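You operate a simulated robot arm through the tools that you are given. There is no shell and no other tool.

You run a simulated two-armed robot. Do the job below in one go: nothing can be reset, and whatever is moved stays where it is left.

TASK
Stand both banded short ducts in their green rings and plug them.
Fine: each duct gets the ring and the plug that bear its number; the collars on the shelf stay.

It is judged by the outcome, as a careful person would: the job done as asked, and still so three seconds after it is handed in. It fails if anything else is knocked over, pushed out of place, dropped, spilled or broken.

THE ROBOT
Two 7-joint arms with fingered hands on one trunk that stands fixed in place. Base frame: the origin is at the foot of the trunk, x ahead of it, y to its left, z up; the work surface is at about z = 850. Readings come in mm, degrees, newtons and seconds.
The left shoulder is at [99, 128, 1086], the right one opposite. Each reaches about 1156 mm from its shoulder. Payload 5 kg a hand.
The tool frame of a hand sits at the grasp point between the pads (the TCP): z along the fingers, y along the line on which they close. The tips reach 37 mm beyond it. The gripper opens to 124 mm; its body begins 43 mm behind the TCP. The gripper is a hand of 3 fingers: y runs from the thumb to the fingers, the wrist lies at [-21, -116, -203] in the tool frame, and closing takes about 1.5 s.
Orientation is that of the tool frame in the base frame, as a unit quaternion [w, x, y, z]. With the fingers straight down and the wrist toward the robot, the tool's x, y and z point along [0, 1, 0], [1, 0, 0] and [0, 0, -1] of the base frame.

THE INTERFACE
- The arms move only by the tool nudge_tool. It takes "left_commands", "right_commands" or both (then of equal length, played together; a hand with none holds still); each is a list of rows, each a list of 6 numbers: the shift along the base's x, y, z in mm, then the turn, a rotation vector about the base's x, y, z in degrees. In form: [[x, y, z, wx, wy, wz], ...]. A call has 1 to 20 rows; each row shifts and turns the commanded pose from where the row before left it. "left_hand" and "right_hand" are, for a hand that has rows, the closure in counts, from 0 (fully open) to 255 (shut), set as the call begins (left out, the last holds). Each row takes 0.2 s and may step no farther than 50 mm and 8.6 degrees from the row before; otherwise, or with a gripper value out of range, the whole call is refused. Where a pose cannot be reached the arm comes as near as it can. A force on the tool above 40 N (or 10 N above the force at the start of the call, whichever is more), or a blocked arm, ends the call early, and 0.2 s more pass. Each finger travels about 45 mm/s and halts on what it meets, pressing with about 21 N; the grip force reading is that of the motor and also rises with nothing between the fingers. The clock runs only during rows and for 0.2 s after the last one: add rows that do not move to give the fingers time. The reply holds the time, the measured pose of the TCP, the force on the tool along the base axes, the opening and the grip force, in the units named above and with some noise, with the torque about the TCP (base axes, N m) and any sound that the robot's microphone picked up, and new pictures: "show" is both (left out), scene, wrist or none (wrist: the cameras of the hands that moved).
- Cameras (640 x 400 px; columns grow to the right, rows downward): "scene" is now at [259.3, 46, 1273.3]; the picture's right is [0.50, -0.87, 0.00], its down [-0.27, -0.15, -0.95] and it looks along [0.83, 0.47, -0.31] (base axes); focal length 214 px, centre (320, 200). "left" rides on the left gripper at [-72, -104, -154] in its tool frame; the picture's right is [-0.83, -0.26, 0.49], its down [0.51, -0.72, 0.47] and it looks along [0.23, 0.64, 0.73] (tool axes); focal length 243 px, centre (320, 200). "right" rides on the right gripper at [72, -104, -154] in its tool frame; the picture's right is [-0.83, 0.26, -0.49], its down [-0.51, -0.72, 0.47] and it looks along [-0.23, 0.64, 0.73] (tool axes); focal length 243 px, centre (320, 200). There is no depth. A picture from a camera that has moved, and an enlarged one, comes with that camera's place and axes in the base frame and with its lens.
- raise_lower(by): moves the trunk up (or, below 0, down) by that many mm; the arms and the scene camera ride with it, the base frame stays. It gives what a move gives, with no picture.
- move_fingers(index, middle, thumb_bend, thumb_turn, hand): sets how far each is bent, from 0 (flat) to 1 (curled in); at 0.3 the hand is open as for a grip, at 0.7 the pads meet at the TCP. One left out holds its place. A second passes; each finger stops where it meets its share of the squeeze, and holds until it gets a number again. A gripper value or a shape takes the hand back. It gives what a move gives, with no picture; readings hold the bend of each and the force on the fingers (four entries, about 0 where the hand has none), thumb and palm. thumb_turn goes from beside the hand (0) to across from the fingers (1), as for a grip.
- grasp_type(shape, hand): the hand has 3 fingers and takes this shape, open, in about a second: jaw (thumb against the fingers, like two jaws); tri (thumb and two fingers); tip (a fingertip pinch); poke (one finger out to press); point (the index stretched); flat (the hand flat); cup (the hand cupped); fist (a fist). The gripper value then closes the fingers along that shape, each until it touches; the sizes above hold for jaw. It gives what a move gives, with no picture.
- pan_tilt(pan, tilt): turns the head with the scene camera to pan (to the left, within 80 degrees either way) and tilt (down, from -29 to 69), counted from straight ahead of the robot (the tilt from the chest, where the trunk bows). It gives what a move gives, and a new picture of the scene camera.
- inspect(camera, box): a new picture of the part [left, top, right, bottom] of that camera's present view, enlarged. It takes no simulated time.
- close_job(): hands the job in; it is judged then, once.

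Nothing tells you positions but the pictures and the camera data. Unless the task says otherwise, let go and move clear before handing in.

The tools are called after "Call:" by a JSON object that holds its "fn" and its "kwargs". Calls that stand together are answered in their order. nudge_tool: Moves the arms, as the interface text tells. Its arguments: {"type":"object","properties":{"left_commands":{"type":"array","items":{"type":"array","items":{"type":"number"}}},"left_hand":{"type":"number"},"right_commands":{"type":"array","items":{"type":"array","items":{"type":"number"}}},"right_hand":{"type":"number"},"show":{"type":"string","enum":["both","scene","wrist","none"]}},"required":[]} The other tools are called the same way: raise_lower (by) moves the trunk up or down; grasp_type (shape, hand) gives the hand a shape; move_fingers (index, middle, thumb_bend, thumb_turn, hand) moves the fingers one by one; pan_tilt (pan, tilt) turns the head that bears the scene camera; inspect (camera, box) takes an enlarged picture of a part of a camera's view; close_job () hands the job in.

At the start:

```text
clock: 0.0
left_tcp_pos: [528.5, 620.5, 1302.5]
left_orientation: [0.0, 0.708, 0.707, 0.0]
left_contact_force: [-0.6, -1.2, -0.7]
left_wrist_torque: [0.01, -0.01, -0.02]
left_grip_width: 123.5
left_grip_force: 0.1
left_shape: jaw
left_bend: [0.3, 0.3, 0.3, 0.98]
left_finger forces: [0.1, 0.0, 0.0, 0.0, 0.0, 0.0]
right_tcp_pos: [598.8, 56.1, 1291.1]
right_orientation: [0.0, 0.708, 0.707, 0.0]
right_contact_force: [-0.4, -0.1, 0.1]
right_wrist_torque: [0.01, -0.03, 0.02]
right_grip_width: 123.7
right_grip_force: 0.1
right_shape: jaw
right_bend: [0.3, 0.3, 0.3, 0.98]
right_finger forces: [0.0, 0.1, 0.0, 0.0, 0.0, 0.1]
trunk travel left (down, up): [-275.0, 288.0]
head pan, tilt (commanded): [29.7, 18.1]
```

scene: 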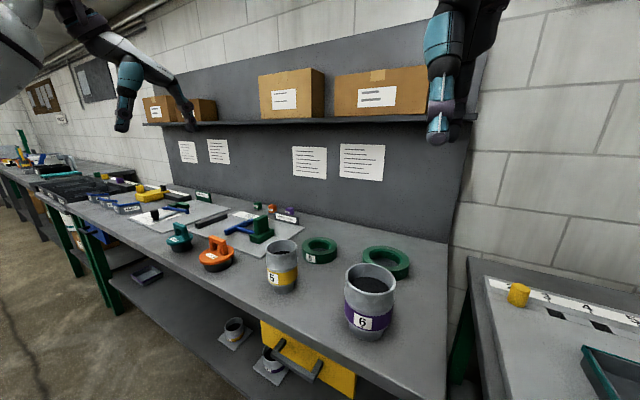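
right: 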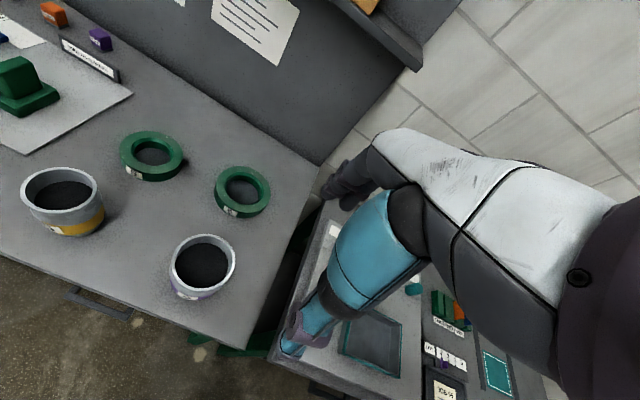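
left: 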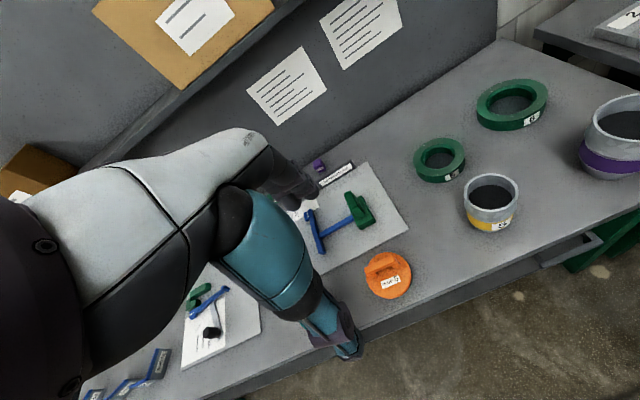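

I see two banded ducts (yellow "5", purple "6"), two green rings and two handled plugs (teal and orange) on the bench; collars seem to be on a lower shelf. I will look closer at the labels before moving.

Call:
{"fn": "inspect", "kwargs": {"camera": "scene", "box": [240, 220, 440, 345]}}

Call:
{"fn": "inspect", "kwargs": {"camera": "scene", "box": [130, 180, 310, 292]}}

Call:
{"fn": "inspect", "kwargs": {"camera": "left", "box": [340, 60, 640, 310]}}

Call:
{"fn": "inspect", "kwargs": {"camera": "right", "box": [0, 100, 300, 310]}}

Call:
{"fn": "inspect", "kwargs": {"camera": "scene", "box": [190, 300, 370, 400]}}

```text
3.20 times, centred on (340, 282) of scene
camera zoom: at [259.3, 46.0, 1273.3], right [0.5, -0.87, 0.0], down [-0.27, -0.15, -0.95], along [0.83, 0.47, -0.31], focal length 686 px, centre (256, -64)
```

zoom: 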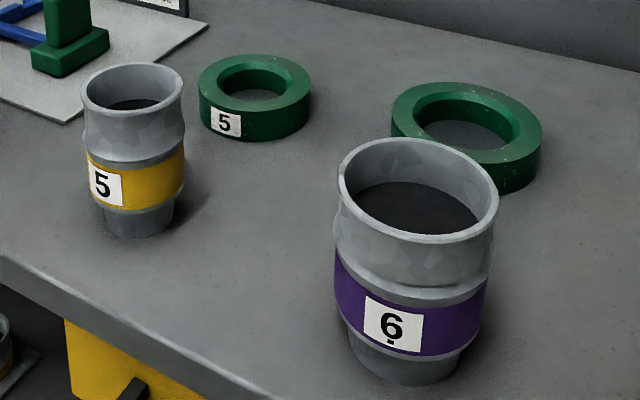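

```text
3.56 times, centred on (220, 236) of scene
camera zoom: at [259.3, 46.0, 1273.3], right [0.5, -0.87, 0.0], down [-0.27, -0.15, -0.95], along [0.83, 0.47, -0.31], focal length 763 px, centre (676, 72)
```

zoom: 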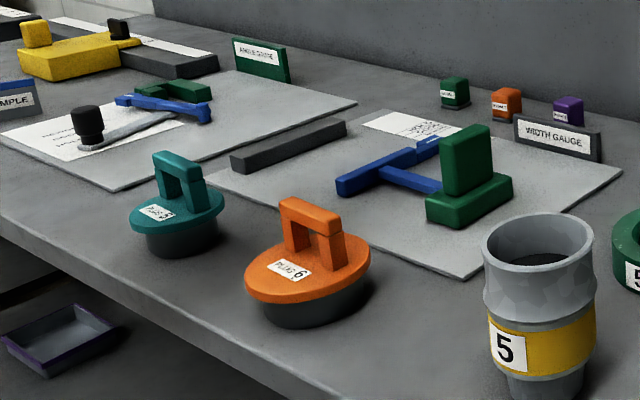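

```text
1.60 times, centred on (490, 185) of left
camera zoom: at [424.5, 548.7, 1457.6], right [-0.26, -0.83, -0.49], down [-0.72, 0.51, -0.47], along [0.64, 0.23, -0.73], focal length 388 px, centre (48, 224)
```

zoom: 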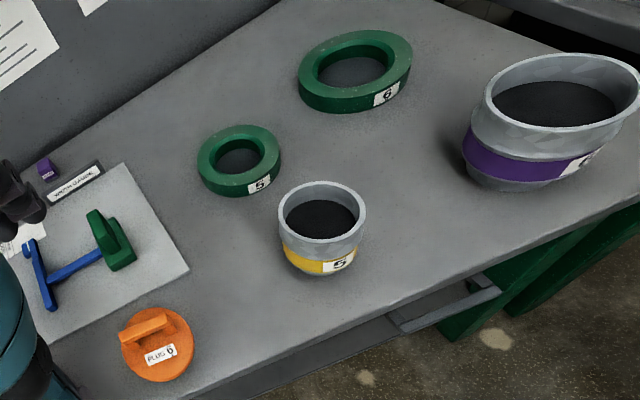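

```text
1.90 times, centred on (150, 205) of right
camera zoom: at [493.8, 127.8, 1446.3], right [0.26, -0.83, 0.49], down [-0.72, -0.51, -0.47], along [0.64, -0.23, -0.73], focal length 462 px, centre (644, 190)
```

zoom: 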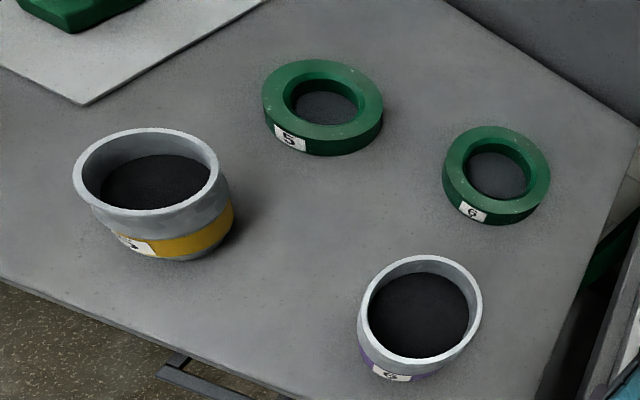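

```text
3.56 times, centred on (280, 350) of scene
camera zoom: at [259.3, 46.0, 1273.3], right [0.5, -0.87, 0.0], down [-0.27, -0.15, -0.95], along [0.83, 0.47, -0.31], focal length 763 px, centre (462, -333)
```

zoom: 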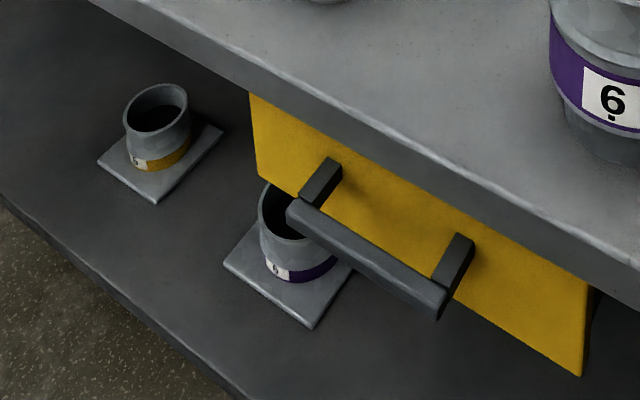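

Labels: yellow duct 5 near (643, 383), purple duct 6 near (620, 137), rings 5 near (843, 378) and 6 near (882, 156), teal plug 5 near (619, 852), orange plug 6 near (614, 625). I'll tilt the head for a better look and measure more precisely.

Call:
{"fn": "pan_tilt", "kwargs": {"pan": 25, "tilt": 42}}

```text
clock: 0.9
left_tcp_pos: [530.1, 620.1, 1303.1]
left_orientation: [0.001, 0.707, 0.707, 0.001]
left_contact_force: [-0.1, -0.4, 0.1]
left_wrist_torque: [-0.02, 0.01, -0.03]
left_grip_width: 123.3
left_grip_force: 0.0
left_shape: jaw
left_bend: [0.3, 0.3, 0.3, 0.98]
left_finger forces: [0.1, 0.1, 0.0, 0.0, 0.1, 0.0]
right_tcp_pos: [598.0, 55.8, 1292.2]
right_orientation: [0.0, 0.707, 0.707, -0.001]
right_contact_force: [0.2, -0.9, -0.8]
right_wrist_torque: [-0.02, 0.01, 0.0]
right_grip_width: 123.7
right_grip_force: 0.1
right_shape: jaw
right_bend: [0.3, 0.3, 0.3, 0.98]
right_finger forces: [0.0, 0.0, 0.0, 0.0, 0.1, 0.1]
trunk travel left (down, up): [-275.0, 288.0]
head pan, tilt (commanded): [25.0, 42.0]
camera scene: at [254.1, 35.0, 1235.9], right [0.42, -0.91, 0.0], down [-0.61, -0.28, -0.74], along [0.67, 0.31, -0.67], focal length 214 px, centre (320, 200)
```

scene: 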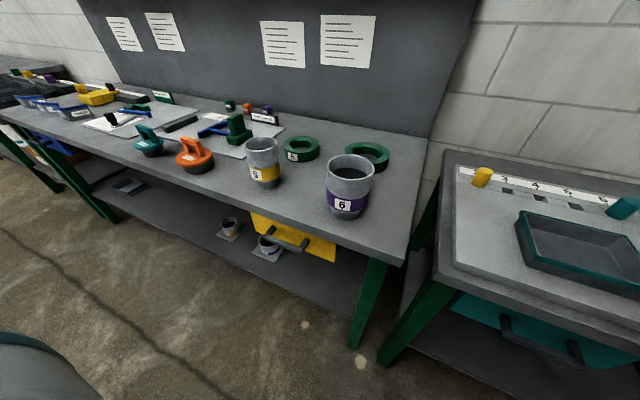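

The head now looks down on the bench; I'll zoom on ducts, rings and plugs.

Call:
{"fn": "inspect", "kwargs": {"camera": "scene", "box": [310, 135, 400, 225]}}

Call:
{"fn": "inspect", "kwargs": {"camera": "scene", "box": [235, 120, 335, 195]}}

Call:
{"fn": "inspect", "kwargs": {"camera": "scene", "box": [125, 110, 225, 180]}}

```text
4.44 times, centred on (355, 180) of scene
camera zoom: at [254.1, 35.0, 1235.9], right [0.42, -0.91, 0.0], down [-0.61, -0.28, -0.74], along [0.67, 0.31, -0.67], focal length 953 px, centre (164, 289)
```

zoom: 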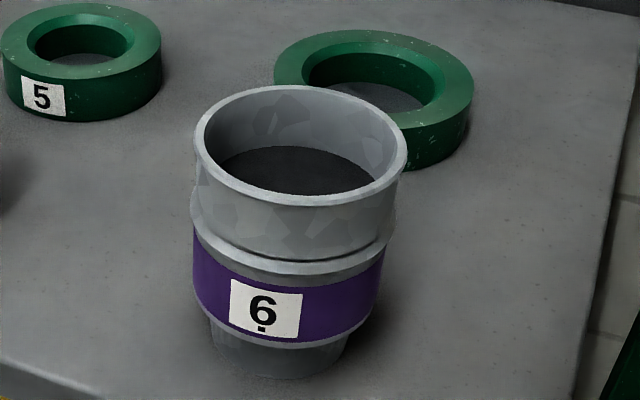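

```text
5.33 times, centred on (285, 158) of scene
camera zoom: at [254.1, 35.0, 1235.9], right [0.42, -0.91, 0.0], down [-0.61, -0.28, -0.74], along [0.67, 0.31, -0.67], focal length 1144 px, centre (507, 427)
```

zoom: 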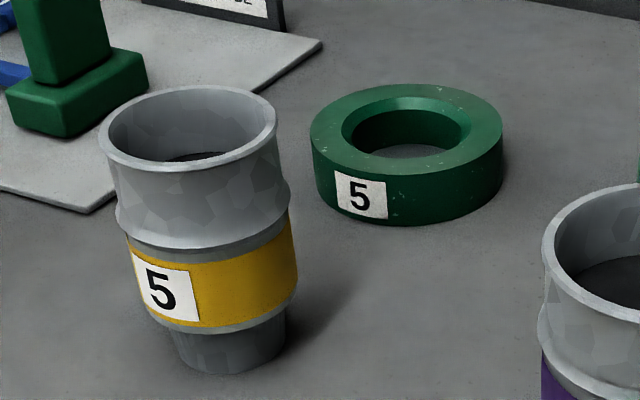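

```text
5.71 times, centred on (175, 145) of scene
camera zoom: at [254.1, 35.0, 1235.9], right [0.42, -0.91, 0.0], down [-0.61, -0.28, -0.74], along [0.67, 0.31, -0.67], focal length 1226 px, centre (1149, 514)
```

zoom: 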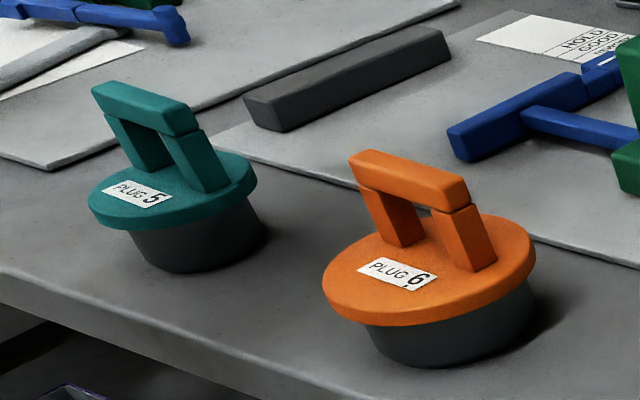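

Rings have chamfered holes, ducts have narrow lower spigots, plugs have tapered stoppers with bar handles lying about along y. I'll zoom in the wrist cameras to measure the centres more exactly.

Call:
{"fn": "inspect", "kwargs": {"camera": "right", "box": [155, 150, 285, 310]}}

Call:
{"fn": "inspect", "kwargs": {"camera": "right", "box": [10, 115, 200, 245]}}

Call:
{"fn": "inspect", "kwargs": {"camera": "left", "box": [345, 225, 445, 315]}}

Call:
{"fn": "inspect", "kwargs": {"camera": "left", "box": [400, 70, 560, 240]}}

```text
2.50 times, centred on (220, 230) of right
camera zoom: at [493.7, 127.8, 1446.3], right [0.26, -0.83, 0.49], down [-0.72, -0.51, -0.47], along [0.64, -0.23, -0.73], focal length 606 px, centre (570, 125)
```

zoom: 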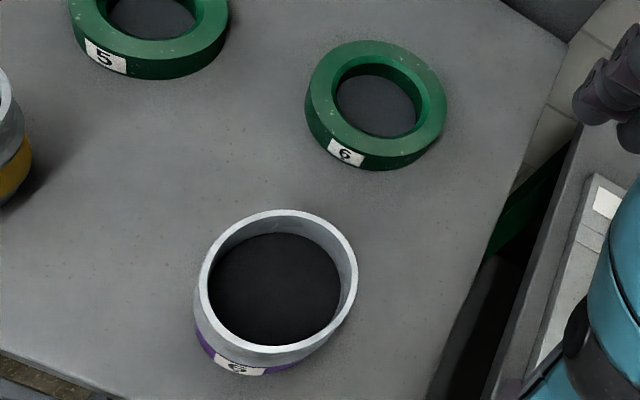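

```text
3.08 times, centred on (105, 180) of right
camera zoom: at [493.7, 127.8, 1446.3], right [0.26, -0.83, 0.49], down [-0.72, -0.51, -0.47], along [0.64, -0.23, -0.73], focal length 746 px, centre (982, 262)
```

zoom: 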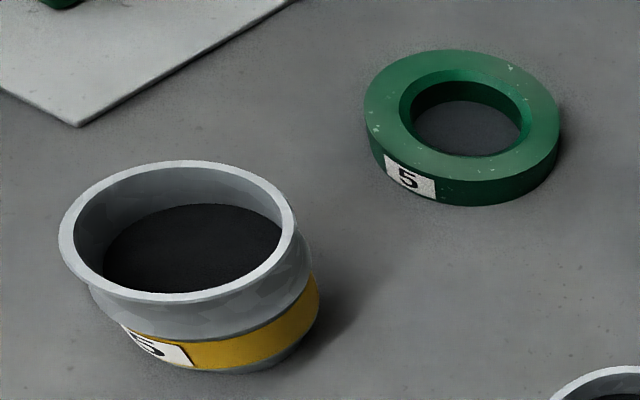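

```text
4.44 times, centred on (395, 270) of left
camera zoom: at [424.5, 548.7, 1457.6], right [-0.26, -0.83, -0.49], down [-0.72, 0.51, -0.47], along [0.64, 0.23, -0.73], focal length 1078 px, centre (-13, -111)
```

zoom: 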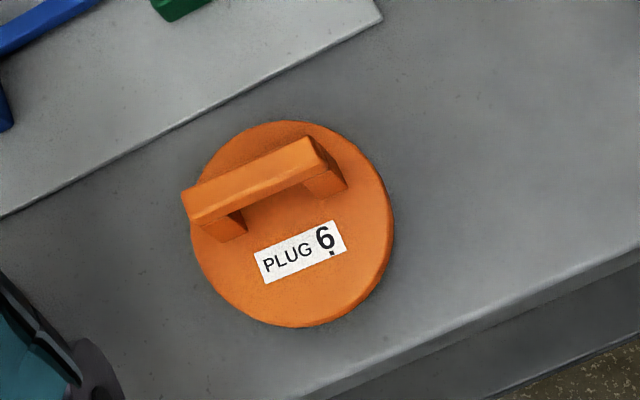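

```text
2.35 times, centred on (480, 155) of left
camera zoom: at [424.5, 548.7, 1457.6], right [-0.26, -0.83, -0.49], down [-0.72, 0.51, -0.47], along [0.64, 0.23, -0.73], focal length 571 px, centre (-56, 306)
```

zoom: 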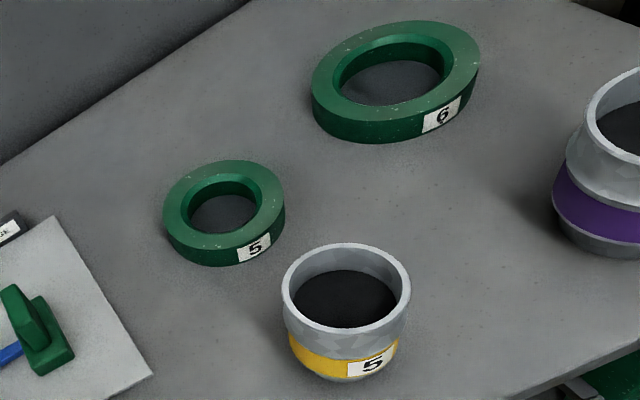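

Triangulating: duct 6 about (634, 142), duct 5 about (640, 382), rims at z≈978; ring 5 about (831, 380), ring 6 about (868, 163), ring tops z≈895. I'll bring the right hand over duct 6 at a safe height and re-measure.

Call:
{"fn": "nudge_tool", "kwargs": {"right_commands": [[7, 17.2, -36.4, 0, 0, 0], [7, 17.2, -36.4, 0, 0, 0], [7, 17.2, -36.4, 0, 0, 0], [7, 17.2, -36.4, 0, 0, 0], [7, 17.2, -36.4, 0, 0, 0], [0, 0, 0, 0, 0, 0]], "right_hand": 0, "show": "both"}}

```text
clock: 2.3
left_tcp_pos: [528.8, 621.2, 1305.1]
left_orientation: [0.0, 0.707, 0.707, -0.001]
left_contact_force: [0.0, -0.2, 0.1]
left_wrist_torque: [0.03, 0.0, 0.0]
left_grip_width: 123.6
left_grip_force: 0.1
left_shape: jaw
left_bend: [0.3, 0.3, 0.3, 0.98]
left_finger forces: [0.1, 0.0, 0.1, 0.1, 0.1, 0.1]
right_tcp_pos: [632.5, 141.3, 1111.0]
right_orientation: [0.001, 0.707, 0.708, 0.001]
right_contact_force: [0.7, 0.2, 0.6]
right_wrist_torque: [0.03, -0.02, -0.02]
right_grip_width: 123.7
right_grip_force: 0.1
right_shape: jaw
right_bend: [0.3, 0.3, 0.3, 0.98]
right_finger forces: [0.1, 0.0, 0.1, 0.0, 0.0, 0.0]
trunk travel left (down, up): [-275.0, 288.0]
head pan, tilt (commanded): [25.0, 42.0]
camera scene: at [253.5, 34.7, 1236.0], right [0.42, -0.91, 0.0], down [-0.61, -0.28, -0.74], along [0.67, 0.31, -0.67], focal length 214 px, centre (320, 200)
camera right: at [527.9, 212.7, 1266.0], right [0.26, -0.83, 0.49], down [-0.72, -0.51, -0.47], along [0.64, -0.23, -0.73], focal length 243 px, centre (320, 200)
```

scene: 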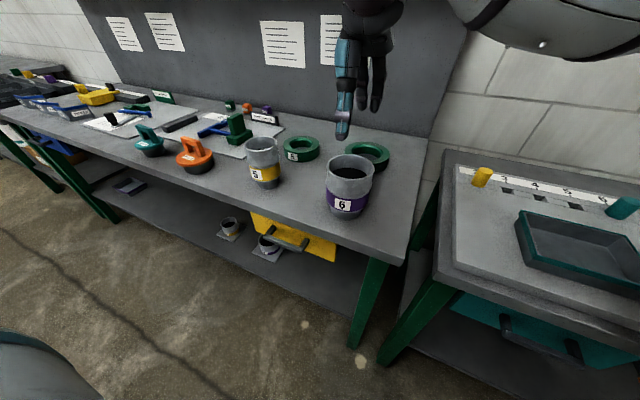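
right: 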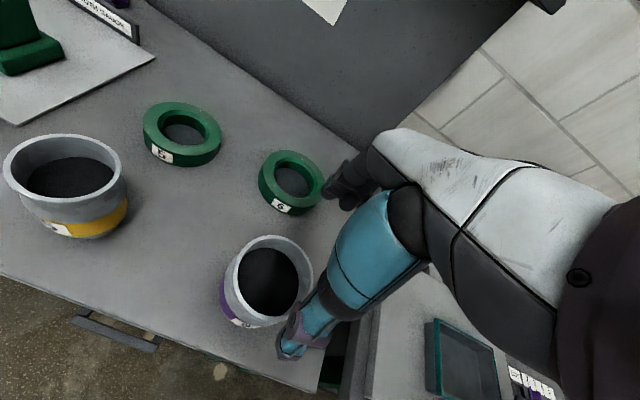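

The hand is above duct 6. I'll zoom on it from the wrist camera to refine.

Call:
{"fn": "inspect", "kwargs": {"camera": "right", "box": [210, 220, 340, 340]}}

Call:
{"fn": "inspect", "kwargs": {"camera": "right", "box": [130, 90, 340, 220]}}

Call:
{"fn": "inspect", "kwargs": {"camera": "scene", "box": [310, 90, 400, 225]}}

```text
3.33 times, centred on (275, 280) of right
camera zoom: at [527.9, 212.7, 1266.0], right [0.26, -0.83, 0.49], down [-0.72, -0.51, -0.47], along [0.64, -0.23, -0.73], focal length 809 px, centre (470, -67)
```

zoom: 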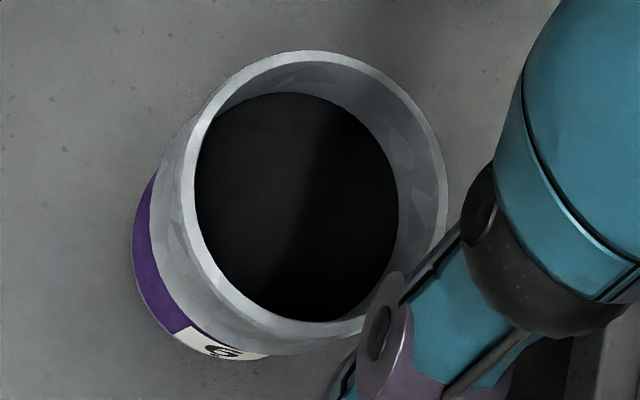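

```text
3.05 times, centred on (235, 155) of right
camera zoom: at [527.9, 212.7, 1266.0], right [0.26, -0.83, 0.49], down [-0.72, -0.51, -0.47], along [0.64, -0.23, -0.73], focal length 739 px, centre (579, 337)
```

zoom: 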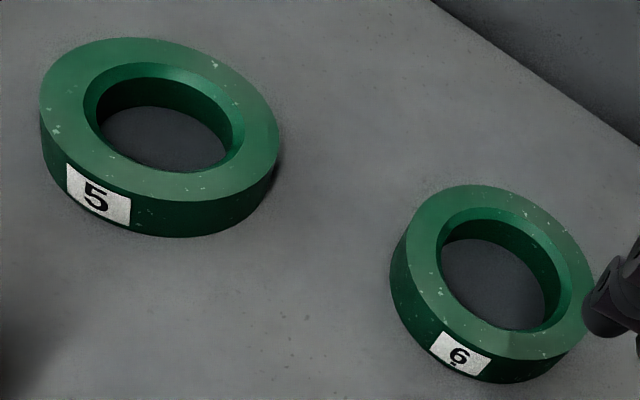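

```text
2.96 times, centred on (355, 158) of scene
camera zoom: at [253.5, 34.7, 1236.0], right [0.42, -0.91, 0.0], down [-0.61, -0.28, -0.74], along [0.67, 0.31, -0.67], focal length 636 px, centre (216, 326)
```

zoom: 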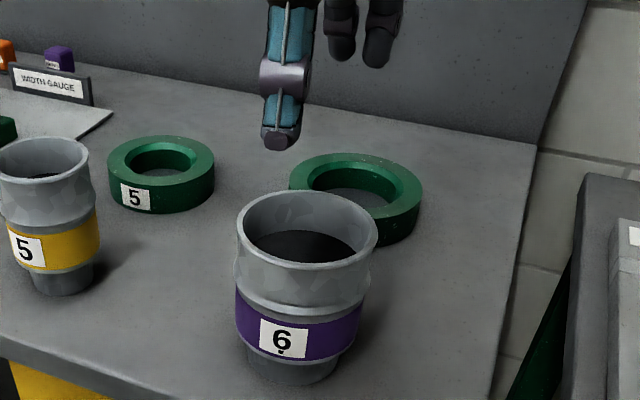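

Duct 6 axis is at (633.5, 144); ring 6 at (867, 163). I'll centre over it and descend in stages.

Call:
{"fn": "nudge_tool", "kwargs": {"right_commands": [[1, 2.7, -30, 0, 0, 0], [0, 0, -30, 0, 0, 0], [0, 0, -23, 0, 0, 0], [0, 0, 0, 0, 0, 0]], "show": "both"}}

Call:
{"fn": "inspect", "kwargs": {"camera": "scene", "box": [310, 80, 400, 225]}}

Call:
{"fn": "inspect", "kwargs": {"camera": "right", "box": [200, 140, 420, 360]}}

```text
clock: 3.3
left_tcp_pos: [528.4, 620.1, 1303.7]
left_orientation: [-0.001, 0.706, 0.708, -0.001]
left_contact_force: [-0.4, 0.2, 0.2]
left_wrist_torque: [0.02, -0.02, 0.0]
left_grip_width: 123.5
left_grip_force: 0.1
left_shape: jaw
left_bend: [0.3, 0.3, 0.3, 0.98]
left_finger forces: [0.0, 0.1, 0.1, 0.1, 0.1, 0.0]
right_tcp_pos: [634.0, 144.5, 1028.3]
right_orientation: [0.0, 0.707, 0.707, 0.0]
right_contact_force: [-0.2, -0.4, 0.0]
right_wrist_torque: [0.01, -0.03, -0.02]
right_grip_width: 123.6
right_grip_force: 0.1
right_shape: jaw
right_bend: [0.3, 0.3, 0.3, 0.98]
right_finger forces: [0.1, 0.0, 0.0, 0.0, 0.0, 0.1]
trunk travel left (down, up): [-275.0, 288.0]
head pan, tilt (commanded): [25.0, 42.0]
camera scene: at [253.9, 35.0, 1235.9], right [0.42, -0.91, 0.0], down [-0.61, -0.28, -0.74], along [0.67, 0.31, -0.67], focal length 214 px, centre (320, 200)
camera right: at [529.2, 216.3, 1182.3], right [0.26, -0.83, 0.49], down [-0.72, -0.51, -0.47], along [0.64, -0.23, -0.73], focal length 243 px, centre (320, 200)
```

scene: 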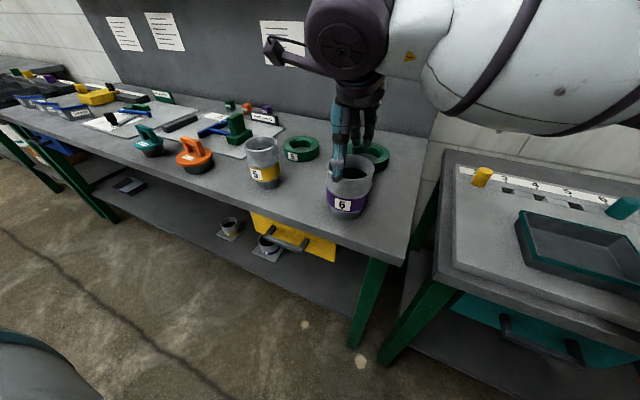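
right: 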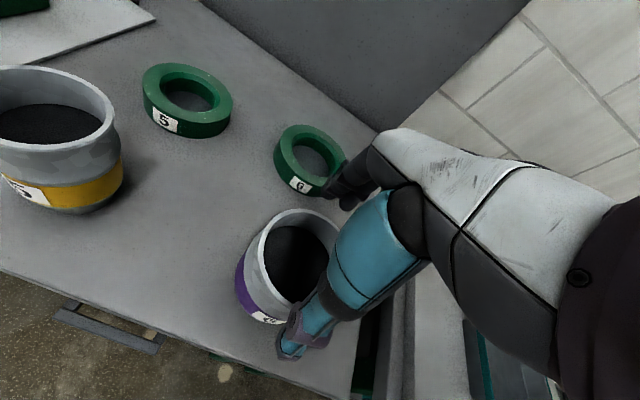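

```text
2.76 times, centred on (355, 152) of scene
camera zoom: at [253.9, 35.0, 1235.9], right [0.42, -0.91, 0.0], down [-0.61, -0.28, -0.74], along [0.67, 0.31, -0.67], focal length 592 px, centre (223, 331)
```

zoom: 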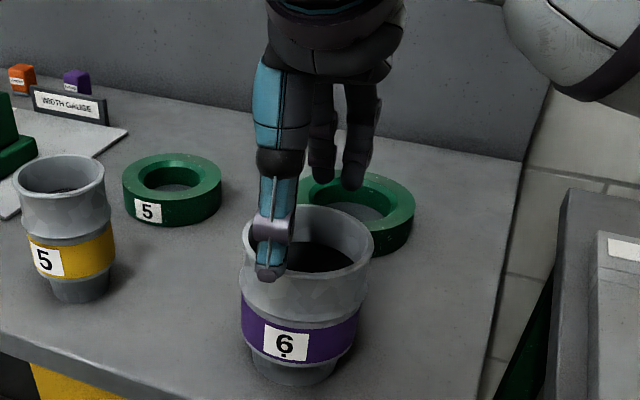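

```text
1.82 times, centred on (310, 250) of right
camera zoom: at [529.2, 216.3, 1182.3], right [0.26, -0.83, 0.49], down [-0.72, -0.51, -0.47], along [0.64, -0.23, -0.73], focal length 441 px, centre (338, 109)
```

zoom: 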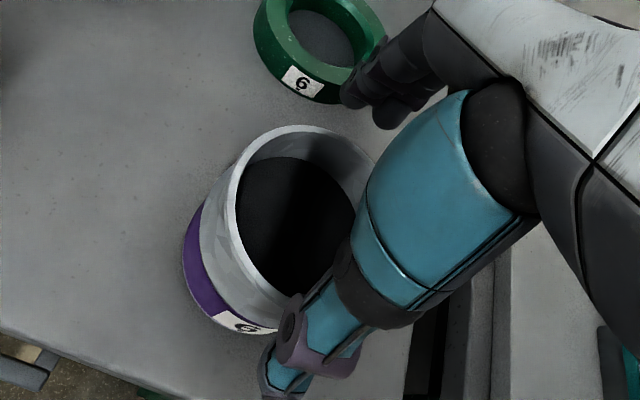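

Thumb and fingers straddle the duct with even clearance. I'll lower on to grip height, TCP about 30 mm below the rim.

Call:
{"fn": "nudge_tool", "kwargs": {"right_commands": [[0, 0, -15, 0, 0, 0], [0, 0, -15, 0, 0, 0], [0, 0, -15, 0, 0, 0], [0, 0, -10, 0, 0, 0], [0, 0, 0, 0, 0, 0]], "show": "both"}}

Call:
{"fn": "inspect", "kwargs": {"camera": "scene", "box": [310, 100, 400, 225]}}

Call:
{"fn": "inspect", "kwargs": {"camera": "right", "box": [200, 140, 420, 360]}}

```text
clock: 4.5
left_tcp_pos: [529.6, 619.7, 1304.5]
left_orientation: [0.0, 0.707, 0.707, 0.0]
left_contact_force: [-0.2, -0.6, -0.4]
left_wrist_torque: [0.0, -0.01, 0.02]
left_grip_width: 123.7
left_grip_force: 0.0
left_shape: jaw
left_bend: [0.3, 0.3, 0.3, 0.98]
left_finger forces: [0.0, 0.0, 0.1, 0.1, 0.1, 0.0]
right_tcp_pos: [635.0, 145.0, 972.4]
right_orientation: [0.0, 0.707, 0.707, 0.0]
right_contact_force: [0.4, 0.4, 1.4]
right_wrist_torque: [0.03, -0.06, -0.01]
right_grip_width: 123.8
right_grip_force: 0.1
right_shape: jaw
right_bend: [0.3, 0.3, 0.3, 0.98]
right_finger forces: [1.4, 0.0, 0.0, 0.0, 0.0, 0.0]
trunk travel left (down, up): [-275.0, 288.0]
head pan, tilt (commanded): [25.0, 42.0]
camera scene: at [253.9, 35.1, 1235.9], right [0.42, -0.91, 0.0], down [-0.61, -0.28, -0.74], along [0.67, 0.31, -0.67], focal length 214 px, centre (320, 200)
camera right: at [530.3, 216.6, 1126.2], right [0.26, -0.83, 0.49], down [-0.72, -0.51, -0.47], along [0.64, -0.23, -0.73], focal length 243 px, centre (320, 200)
```

scene: 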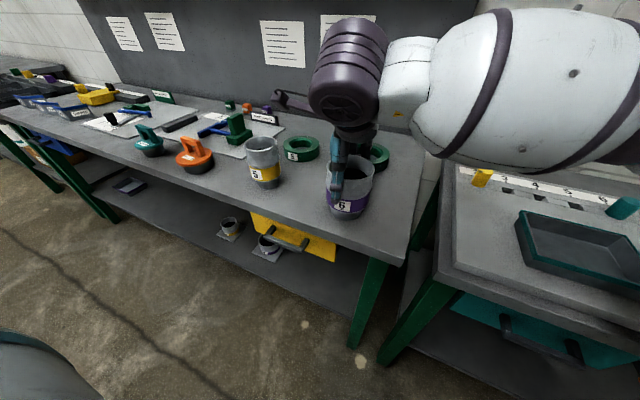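
right: 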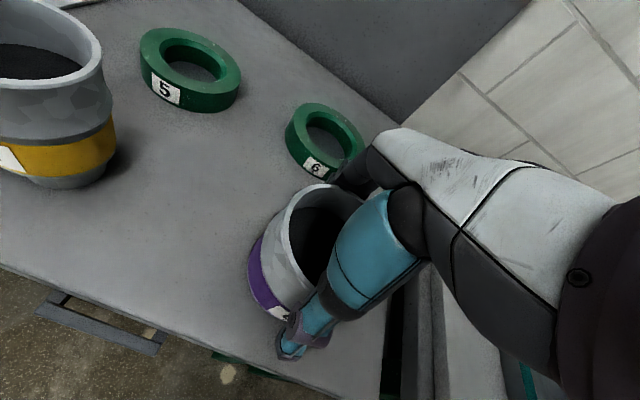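

```text
3.20 times, centred on (355, 162) of scene
camera zoom: at [253.9, 35.1, 1235.9], right [0.42, -0.91, 0.0], down [-0.61, -0.28, -0.74], along [0.67, 0.31, -0.67], focal length 686 px, centre (208, 320)
```

zoom: 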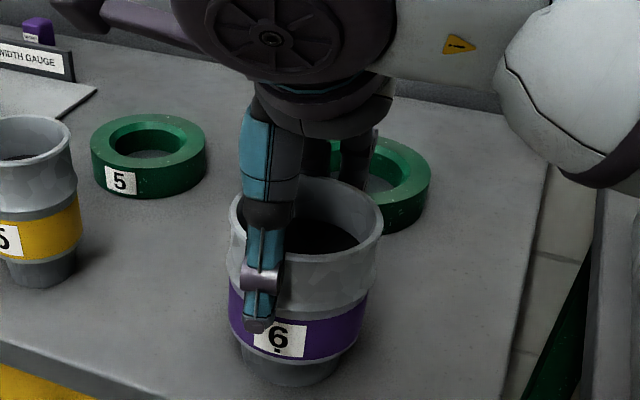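

```text
1.82 times, centred on (310, 250) of right
camera zoom: at [530.3, 216.6, 1126.2], right [0.26, -0.83, 0.49], down [-0.72, -0.51, -0.47], along [0.64, -0.23, -0.73], focal length 441 px, centre (338, 109)
```

zoom: 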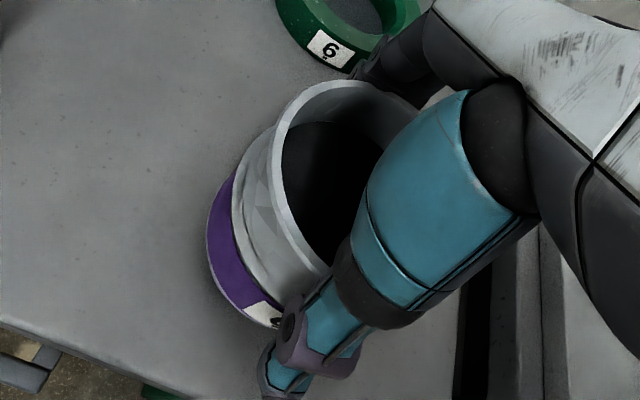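

The index finger reports a light 1.4 N touch. I'll look closer before going on.

Call:
{"fn": "inspect", "kwargs": {"camera": "right", "box": [310, 140, 420, 230]}}

Call:
{"fn": "inspect", "kwargs": {"camera": "scene", "box": [325, 120, 385, 180]}}

Call:
{"fn": "inspect", "kwargs": {"camera": "left", "box": [480, 50, 640, 210]}}

```text
4.44 times, centred on (365, 185) of right
camera zoom: at [530.3, 216.6, 1126.2], right [0.26, -0.83, 0.49], down [-0.72, -0.51, -0.47], along [0.64, -0.23, -0.73], focal length 1078 px, centre (120, 267)
```

zoom: 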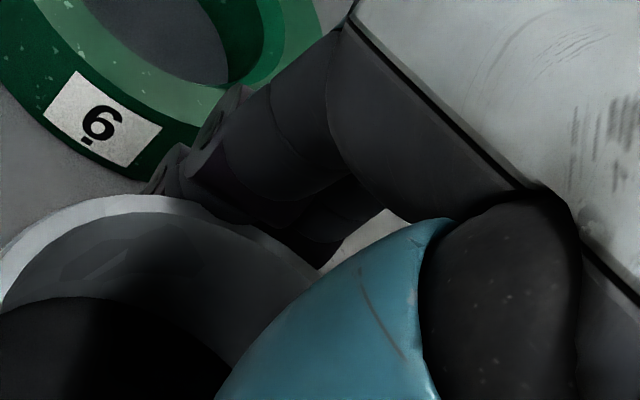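

```text
6.67 times, centred on (355, 150) of scene
camera zoom: at [253.9, 35.1, 1235.9], right [0.42, -0.91, 0.0], down [-0.61, -0.28, -0.74], along [0.67, 0.31, -0.67], focal length 1430 px, centre (87, 533)
```

zoom: 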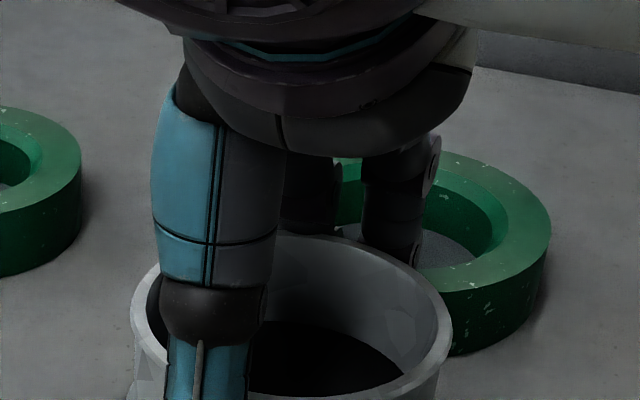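

```text
2.50 times, centred on (560, 130) of left
camera zoom: at [424.3, 548.7, 1457.7], right [-0.26, -0.83, -0.49], down [-0.72, 0.51, -0.47], along [0.64, 0.23, -0.73], focal length 606 px, centre (-280, 375)
```

zoom: 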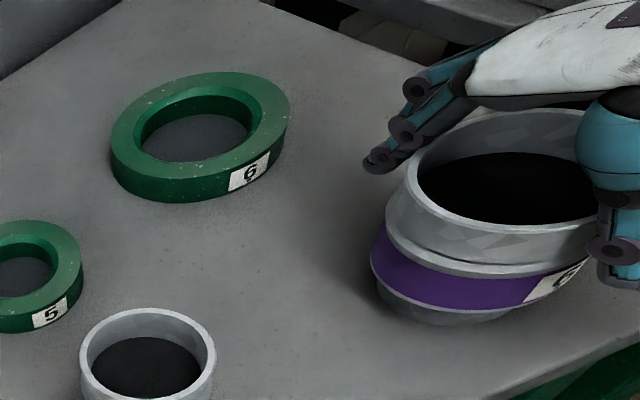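

The far fingers' roots sit close to the rim, so this is deep enough (tips ~40 mm below rim). I'll close the grip gently here.

Call:
{"fn": "nudge_tool", "kwargs": {"right_commands": [[0.5, 0, 0, 0, 0, 0], [0, 0, 0, 0, 0, 0], [0, 0, 0, 0, 0, 0], [0, 0, 0, 0, 0, 0], [0, 0, 0, 0, 0, 0]], "right_hand": 130, "show": "both"}}

Call:
{"fn": "inspect", "kwargs": {"camera": "left", "box": [480, 50, 640, 210]}}

Call:
{"fn": "inspect", "kwargs": {"camera": "scene", "box": [310, 130, 390, 220]}}

```text
clock: 5.7
left_tcp_pos: [529.3, 620.2, 1303.5]
left_orientation: [0.0, 0.707, 0.708, 0.0]
left_contact_force: [0.0, -0.2, -0.6]
left_wrist_torque: [0.03, 0.0, 0.03]
left_grip_width: 123.5
left_grip_force: 0.0
left_shape: jaw
left_bend: [0.3, 0.3, 0.3, 0.98]
left_finger forces: [0.1, 0.1, 0.0, 0.1, 0.1, 0.0]
right_tcp_pos: [636.1, 144.3, 972.2]
right_orientation: [0.0, 0.708, 0.707, 0.0]
right_contact_force: [0.2, -0.8, 0.3]
right_wrist_torque: [-0.04, -0.02, 0.03]
right_grip_width: 98.9
right_grip_force: 21.2
right_shape: jaw
right_bend: [0.28, 0.37, 0.47, 0.98]
right_finger forces: [13.1, 10.4, 0.0, 0.0, 24.6, 0.0]
trunk travel left (down, up): [-275.0, 288.0]
head pan, tilt (commanded): [25.0, 42.0]
camera scene: at [254.2, 35.1, 1235.8], right [0.42, -0.91, 0.0], down [-0.61, -0.28, -0.74], along [0.67, 0.31, -0.67], focal length 214 px, centre (320, 200)
camera right: at [531.2, 216.5, 1125.7], right [0.26, -0.83, 0.49], down [-0.72, -0.51, -0.47], along [0.64, -0.23, -0.73], focal length 243 px, centre (320, 200)
```

scene: 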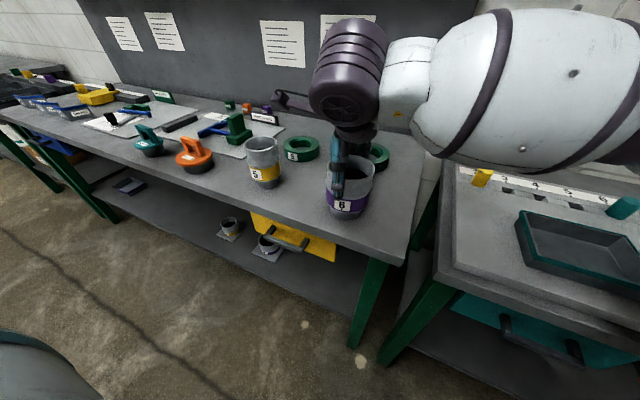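
right: 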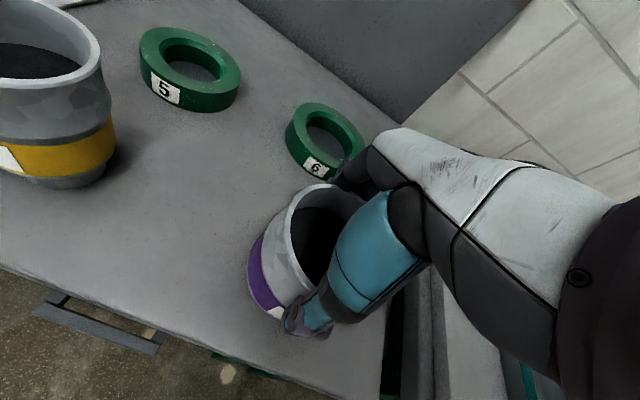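

```text
2.50 times, centred on (560, 130) of left
camera zoom: at [424.6, 548.7, 1457.5], right [-0.26, -0.83, -0.49], down [-0.72, 0.51, -0.47], along [0.64, 0.23, -0.73], focal length 606 px, centre (-280, 375)
```

zoom: 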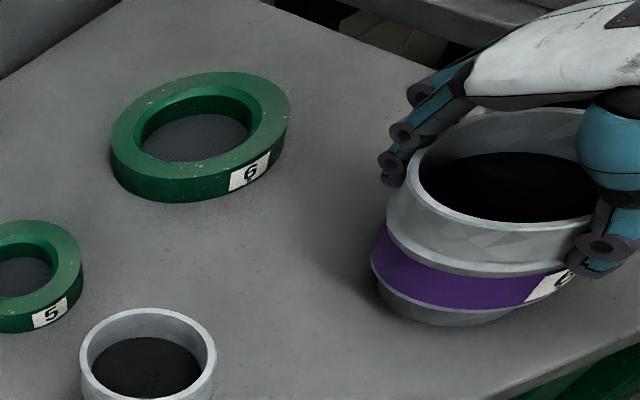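

```text
4.44 times, centred on (350, 175) of scene
camera zoom: at [254.2, 35.1, 1235.8], right [0.42, -0.91, 0.0], down [-0.61, -0.28, -0.74], along [0.67, 0.31, -0.67], focal length 953 px, centre (187, 311)
```

zoom: 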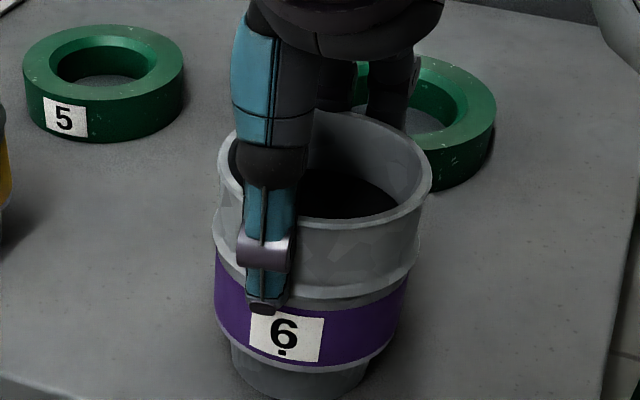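

The duct is held (thumb 25 N, fingers 13 + 10 N). I'll lift a little and check that it hangs straight.

Call:
{"fn": "nudge_tool", "kwargs": {"right_commands": [[0, 0, 5, 0, 0, 0], [0, 0, 10, 0, 0, 0], [0, 0, 15, 0, 0, 0], [0, 0, 0, 0, 0, 0]], "show": "both"}}

Call:
{"fn": "inspect", "kwargs": {"camera": "left", "box": [480, 50, 640, 210]}}

Call:
{"fn": "inspect", "kwargs": {"camera": "scene", "box": [310, 120, 390, 220]}}

```text
clock: 6.7
left_tcp_pos: [530.3, 621.9, 1303.7]
left_orientation: [0.0, 0.707, 0.708, 0.0]
left_contact_force: [0.0, 1.1, 0.0]
left_wrist_torque: [-0.01, -0.02, 0.01]
left_grip_width: 123.7
left_grip_force: 0.0
left_shape: jaw
left_bend: [0.3, 0.3, 0.3, 0.98]
left_finger forces: [0.0, 0.1, 0.0, 0.0, 0.0, 0.0]
right_tcp_pos: [634.7, 143.7, 1001.4]
right_orientation: [0.001, 0.706, 0.708, 0.0]
right_contact_force: [-0.3, 0.6, -2.2]
right_wrist_torque: [0.03, 0.0, -0.01]
right_grip_width: 99.0
right_grip_force: 21.5
right_shape: jaw
right_bend: [0.28, 0.37, 0.47, 0.98]
right_finger forces: [13.0, 10.5, 0.0, 0.0, 24.5, 0.1]
trunk travel left (down, up): [-275.0, 288.0]
head pan, tilt (commanded): [25.0, 42.0]
camera scene: at [254.6, 35.0, 1235.7], right [0.42, -0.91, 0.0], down [-0.61, -0.28, -0.74], along [0.67, 0.31, -0.67], focal length 214 px, centre (320, 200)
camera right: at [530.8, 216.0, 1156.2], right [0.26, -0.83, 0.49], down [-0.72, -0.51, -0.47], along [0.64, -0.23, -0.73], focal length 243 px, centre (320, 200)
```

scene: 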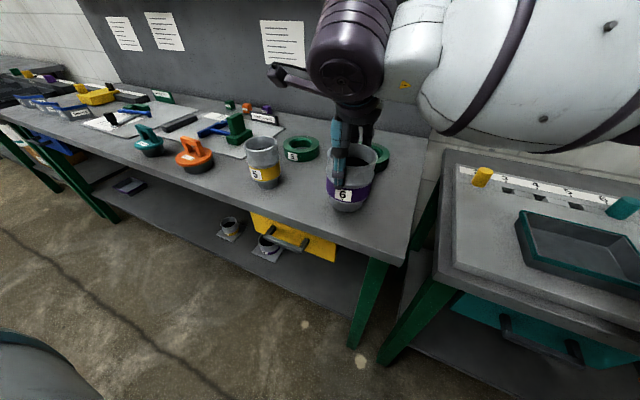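
right: 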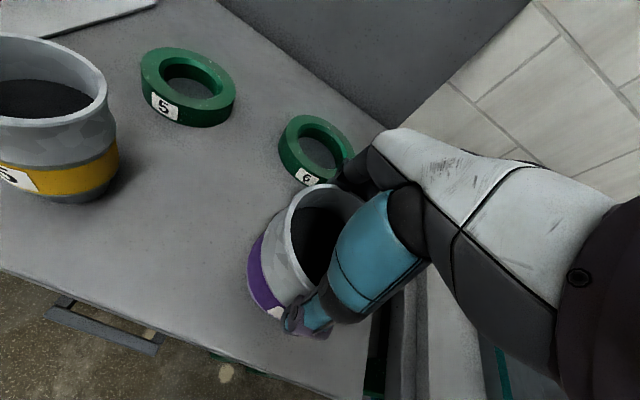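

```text
2.50 times, centred on (560, 130) of left
camera zoom: at [425.0, 548.7, 1457.4], right [-0.26, -0.83, -0.49], down [-0.72, 0.51, -0.47], along [0.64, 0.23, -0.73], focal length 606 px, centre (-280, 375)
```

zoom: 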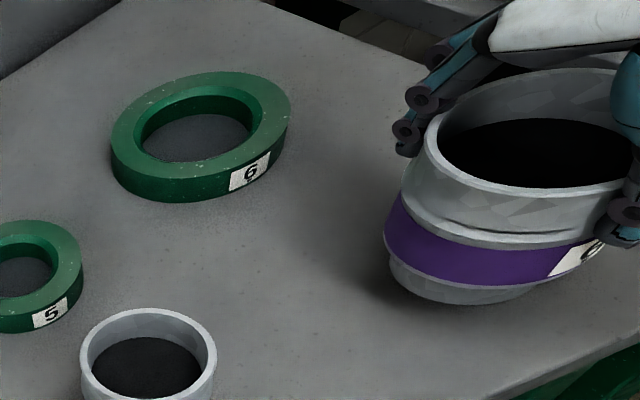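

```text
4.00 times, centred on (350, 170) of scene
camera zoom: at [254.6, 35.0, 1235.7], right [0.42, -0.91, 0.0], down [-0.61, -0.28, -0.74], along [0.67, 0.31, -0.67], focal length 858 px, centre (200, 320)
```

zoom: 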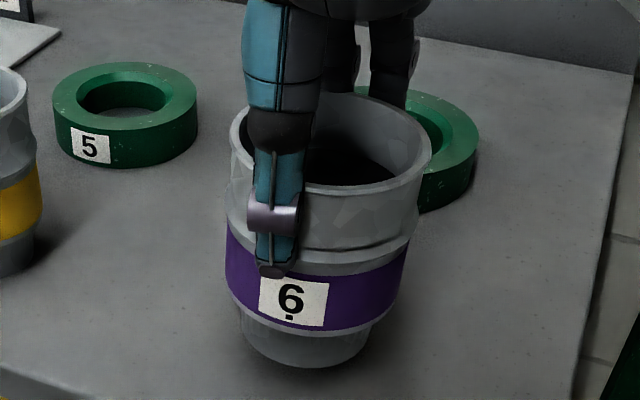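

The duct hangs straight (2 N). Next I raise it above ring height and carry it over ring 6.

Call:
{"fn": "nudge_tool", "kwargs": {"right_commands": [[0, 0, 30, 0, 0, 0], [0, 0, 30, 0, 0, 0], [33, 2.7, 0, 0, 0, 0], [40, 3.3, 0, 0, 0, 0], [40, 3.3, 0, 0, 0, 0], [40, 3.3, 0, 0, 0, 0], [40, 3.2, 0, 0, 0, 0], [40, 3.2, 0, 0, 0, 0], [0, 0, 0, 0, 0, 0], [0, 0, 0, 0, 0, 0]], "show": "both"}}

Call:
{"fn": "inspect", "kwargs": {"camera": "left", "box": [440, 30, 600, 150]}}

Call:
{"fn": "inspect", "kwargs": {"camera": "scene", "box": [320, 80, 420, 190]}}

Call:
{"fn": "inspect", "kwargs": {"camera": "right", "box": [200, 140, 400, 360]}}

```text
clock: 8.9
left_tcp_pos: [530.2, 621.2, 1304.8]
left_orientation: [0.0, 0.707, 0.708, 0.0]
left_contact_force: [-0.5, -0.6, -0.9]
left_wrist_torque: [0.03, -0.01, 0.01]
left_grip_width: 123.7
left_grip_force: 0.1
left_shape: jaw
left_bend: [0.3, 0.3, 0.3, 0.98]
left_finger forces: [0.0, 0.1, 0.0, 0.0, 0.0, 0.0]
right_tcp_pos: [868.0, 163.0, 1059.7]
right_orientation: [0.0, 0.707, 0.707, 0.0]
right_contact_force: [1.3, -0.2, -2.6]
right_wrist_torque: [0.01, -0.02, 0.0]
right_grip_width: 98.6
right_grip_force: 20.9
right_shape: jaw
right_bend: [0.28, 0.37, 0.48, 0.98]
right_finger forces: [12.8, 10.7, 0.0, 0.1, 24.3, 0.0]
trunk travel left (down, up): [-275.0, 288.0]
head pan, tilt (commanded): [25.0, 42.0]
camera scene: at [254.5, 35.2, 1235.7], right [0.42, -0.91, 0.0], down [-0.61, -0.28, -0.74], along [0.67, 0.31, -0.67], focal length 214 px, centre (320, 200)
camera right: at [764.7, 235.6, 1214.6], right [0.26, -0.83, 0.49], down [-0.72, -0.51, -0.47], along [0.64, -0.23, -0.73], focal length 243 px, centre (320, 200)
```

scene: 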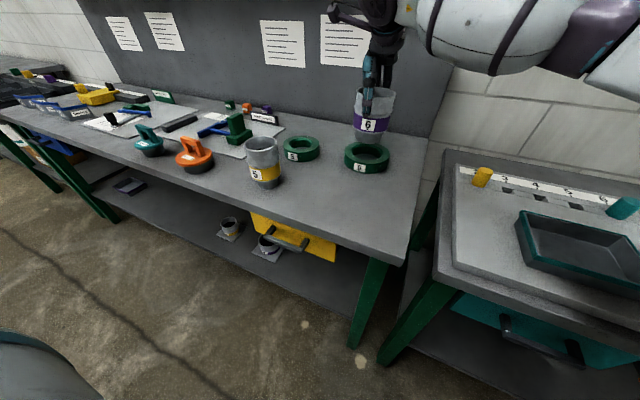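
right: 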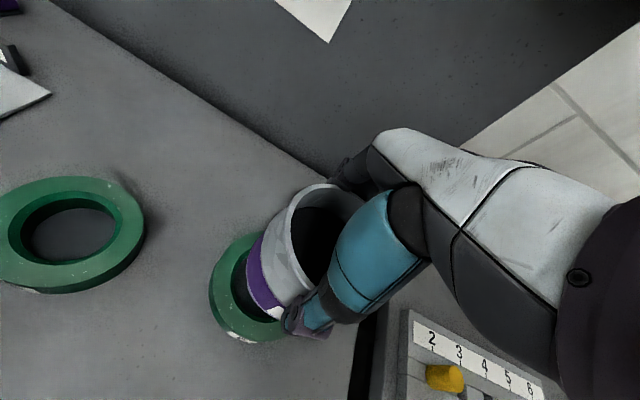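

```text
3.33 times, centred on (520, 90) of left
camera zoom: at [425.0, 548.9, 1457.4], right [-0.26, -0.83, -0.49], down [-0.72, 0.51, -0.47], along [0.64, 0.23, -0.73], focal length 809 px, centre (-347, 567)
```

zoom: 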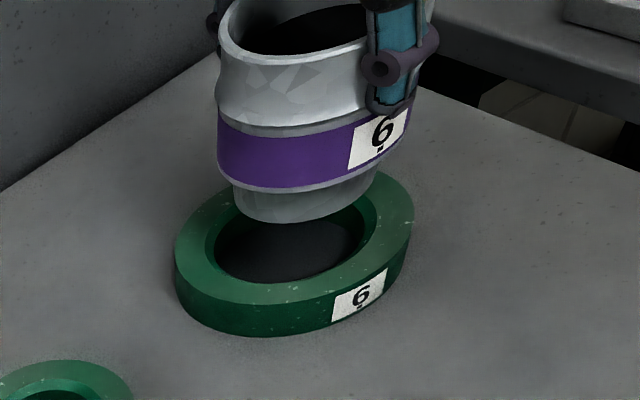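

```text
3.64 times, centred on (370, 135) of scene
camera zoom: at [254.5, 35.2, 1235.7], right [0.42, -0.91, 0.0], down [-0.61, -0.28, -0.74], along [0.67, 0.31, -0.67], focal length 780 px, centre (138, 436)
```

zoom: 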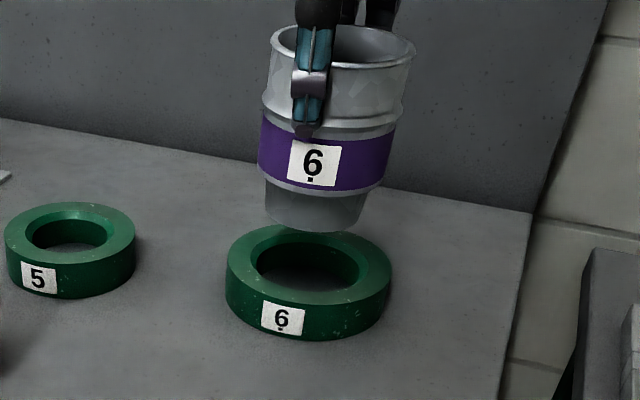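

```text
1.82 times, centred on (300, 250) of right
camera zoom: at [764.7, 235.6, 1214.6], right [0.26, -0.83, 0.49], down [-0.72, -0.51, -0.47], along [0.64, -0.23, -0.73], focal length 441 px, centre (356, 109)
```

zoom: 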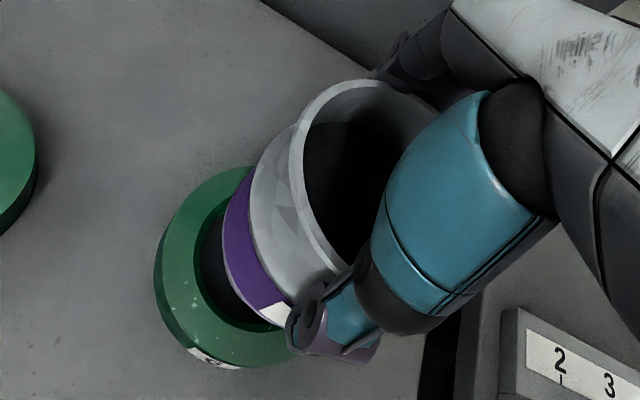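

The duct hovers over ring 6. I'll zoom in tightly from two cameras to check alignment of spigot and hole.

Call:
{"fn": "inspect", "kwargs": {"camera": "left", "box": [488, 70, 568, 135]}}

Call:
{"fn": "inspect", "kwargs": {"camera": "scene", "box": [338, 110, 398, 176]}}

Call:
{"fn": "inspect", "kwargs": {"camera": "right", "box": [200, 200, 320, 350]}}

```text
6.15 times, centred on (528, 102) of left
camera zoom: at [425.0, 548.9, 1457.4], right [-0.26, -0.83, -0.49], down [-0.72, 0.51, -0.47], along [0.64, 0.23, -0.73], focal length 1493 px, centre (-960, 800)
```

zoom: 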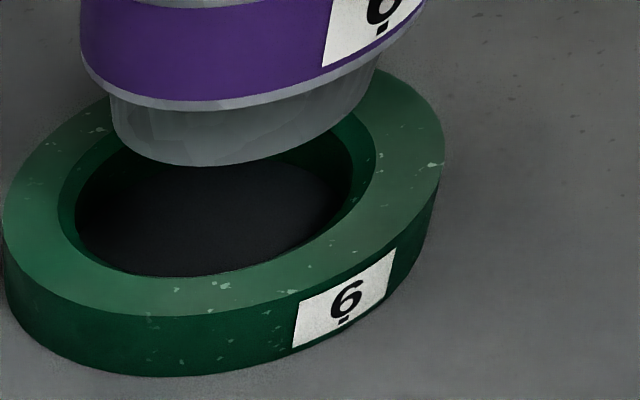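

```text
6.06 times, centred on (368, 143) of scene
camera zoom: at [254.5, 35.2, 1235.7], right [0.42, -0.91, 0.0], down [-0.61, -0.28, -0.74], along [0.67, 0.31, -0.67], focal length 1300 px, centre (29, 546)
```

zoom: 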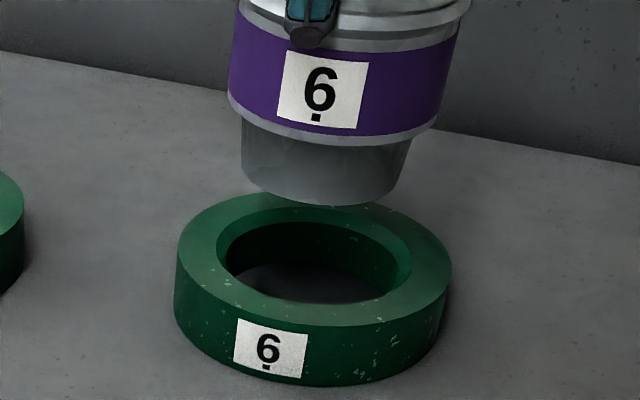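

```text
2.67 times, centred on (260, 275) of right
camera zoom: at [764.7, 235.6, 1214.6], right [0.26, -0.83, 0.49], down [-0.72, -0.51, -0.47], along [0.64, -0.23, -0.73], focal length 647 px, centre (480, 0)
```

zoom: 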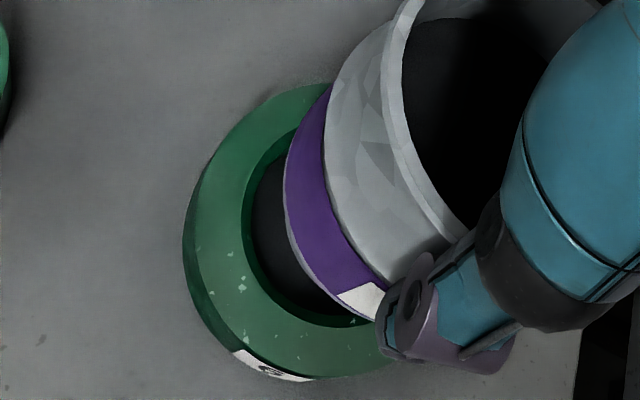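

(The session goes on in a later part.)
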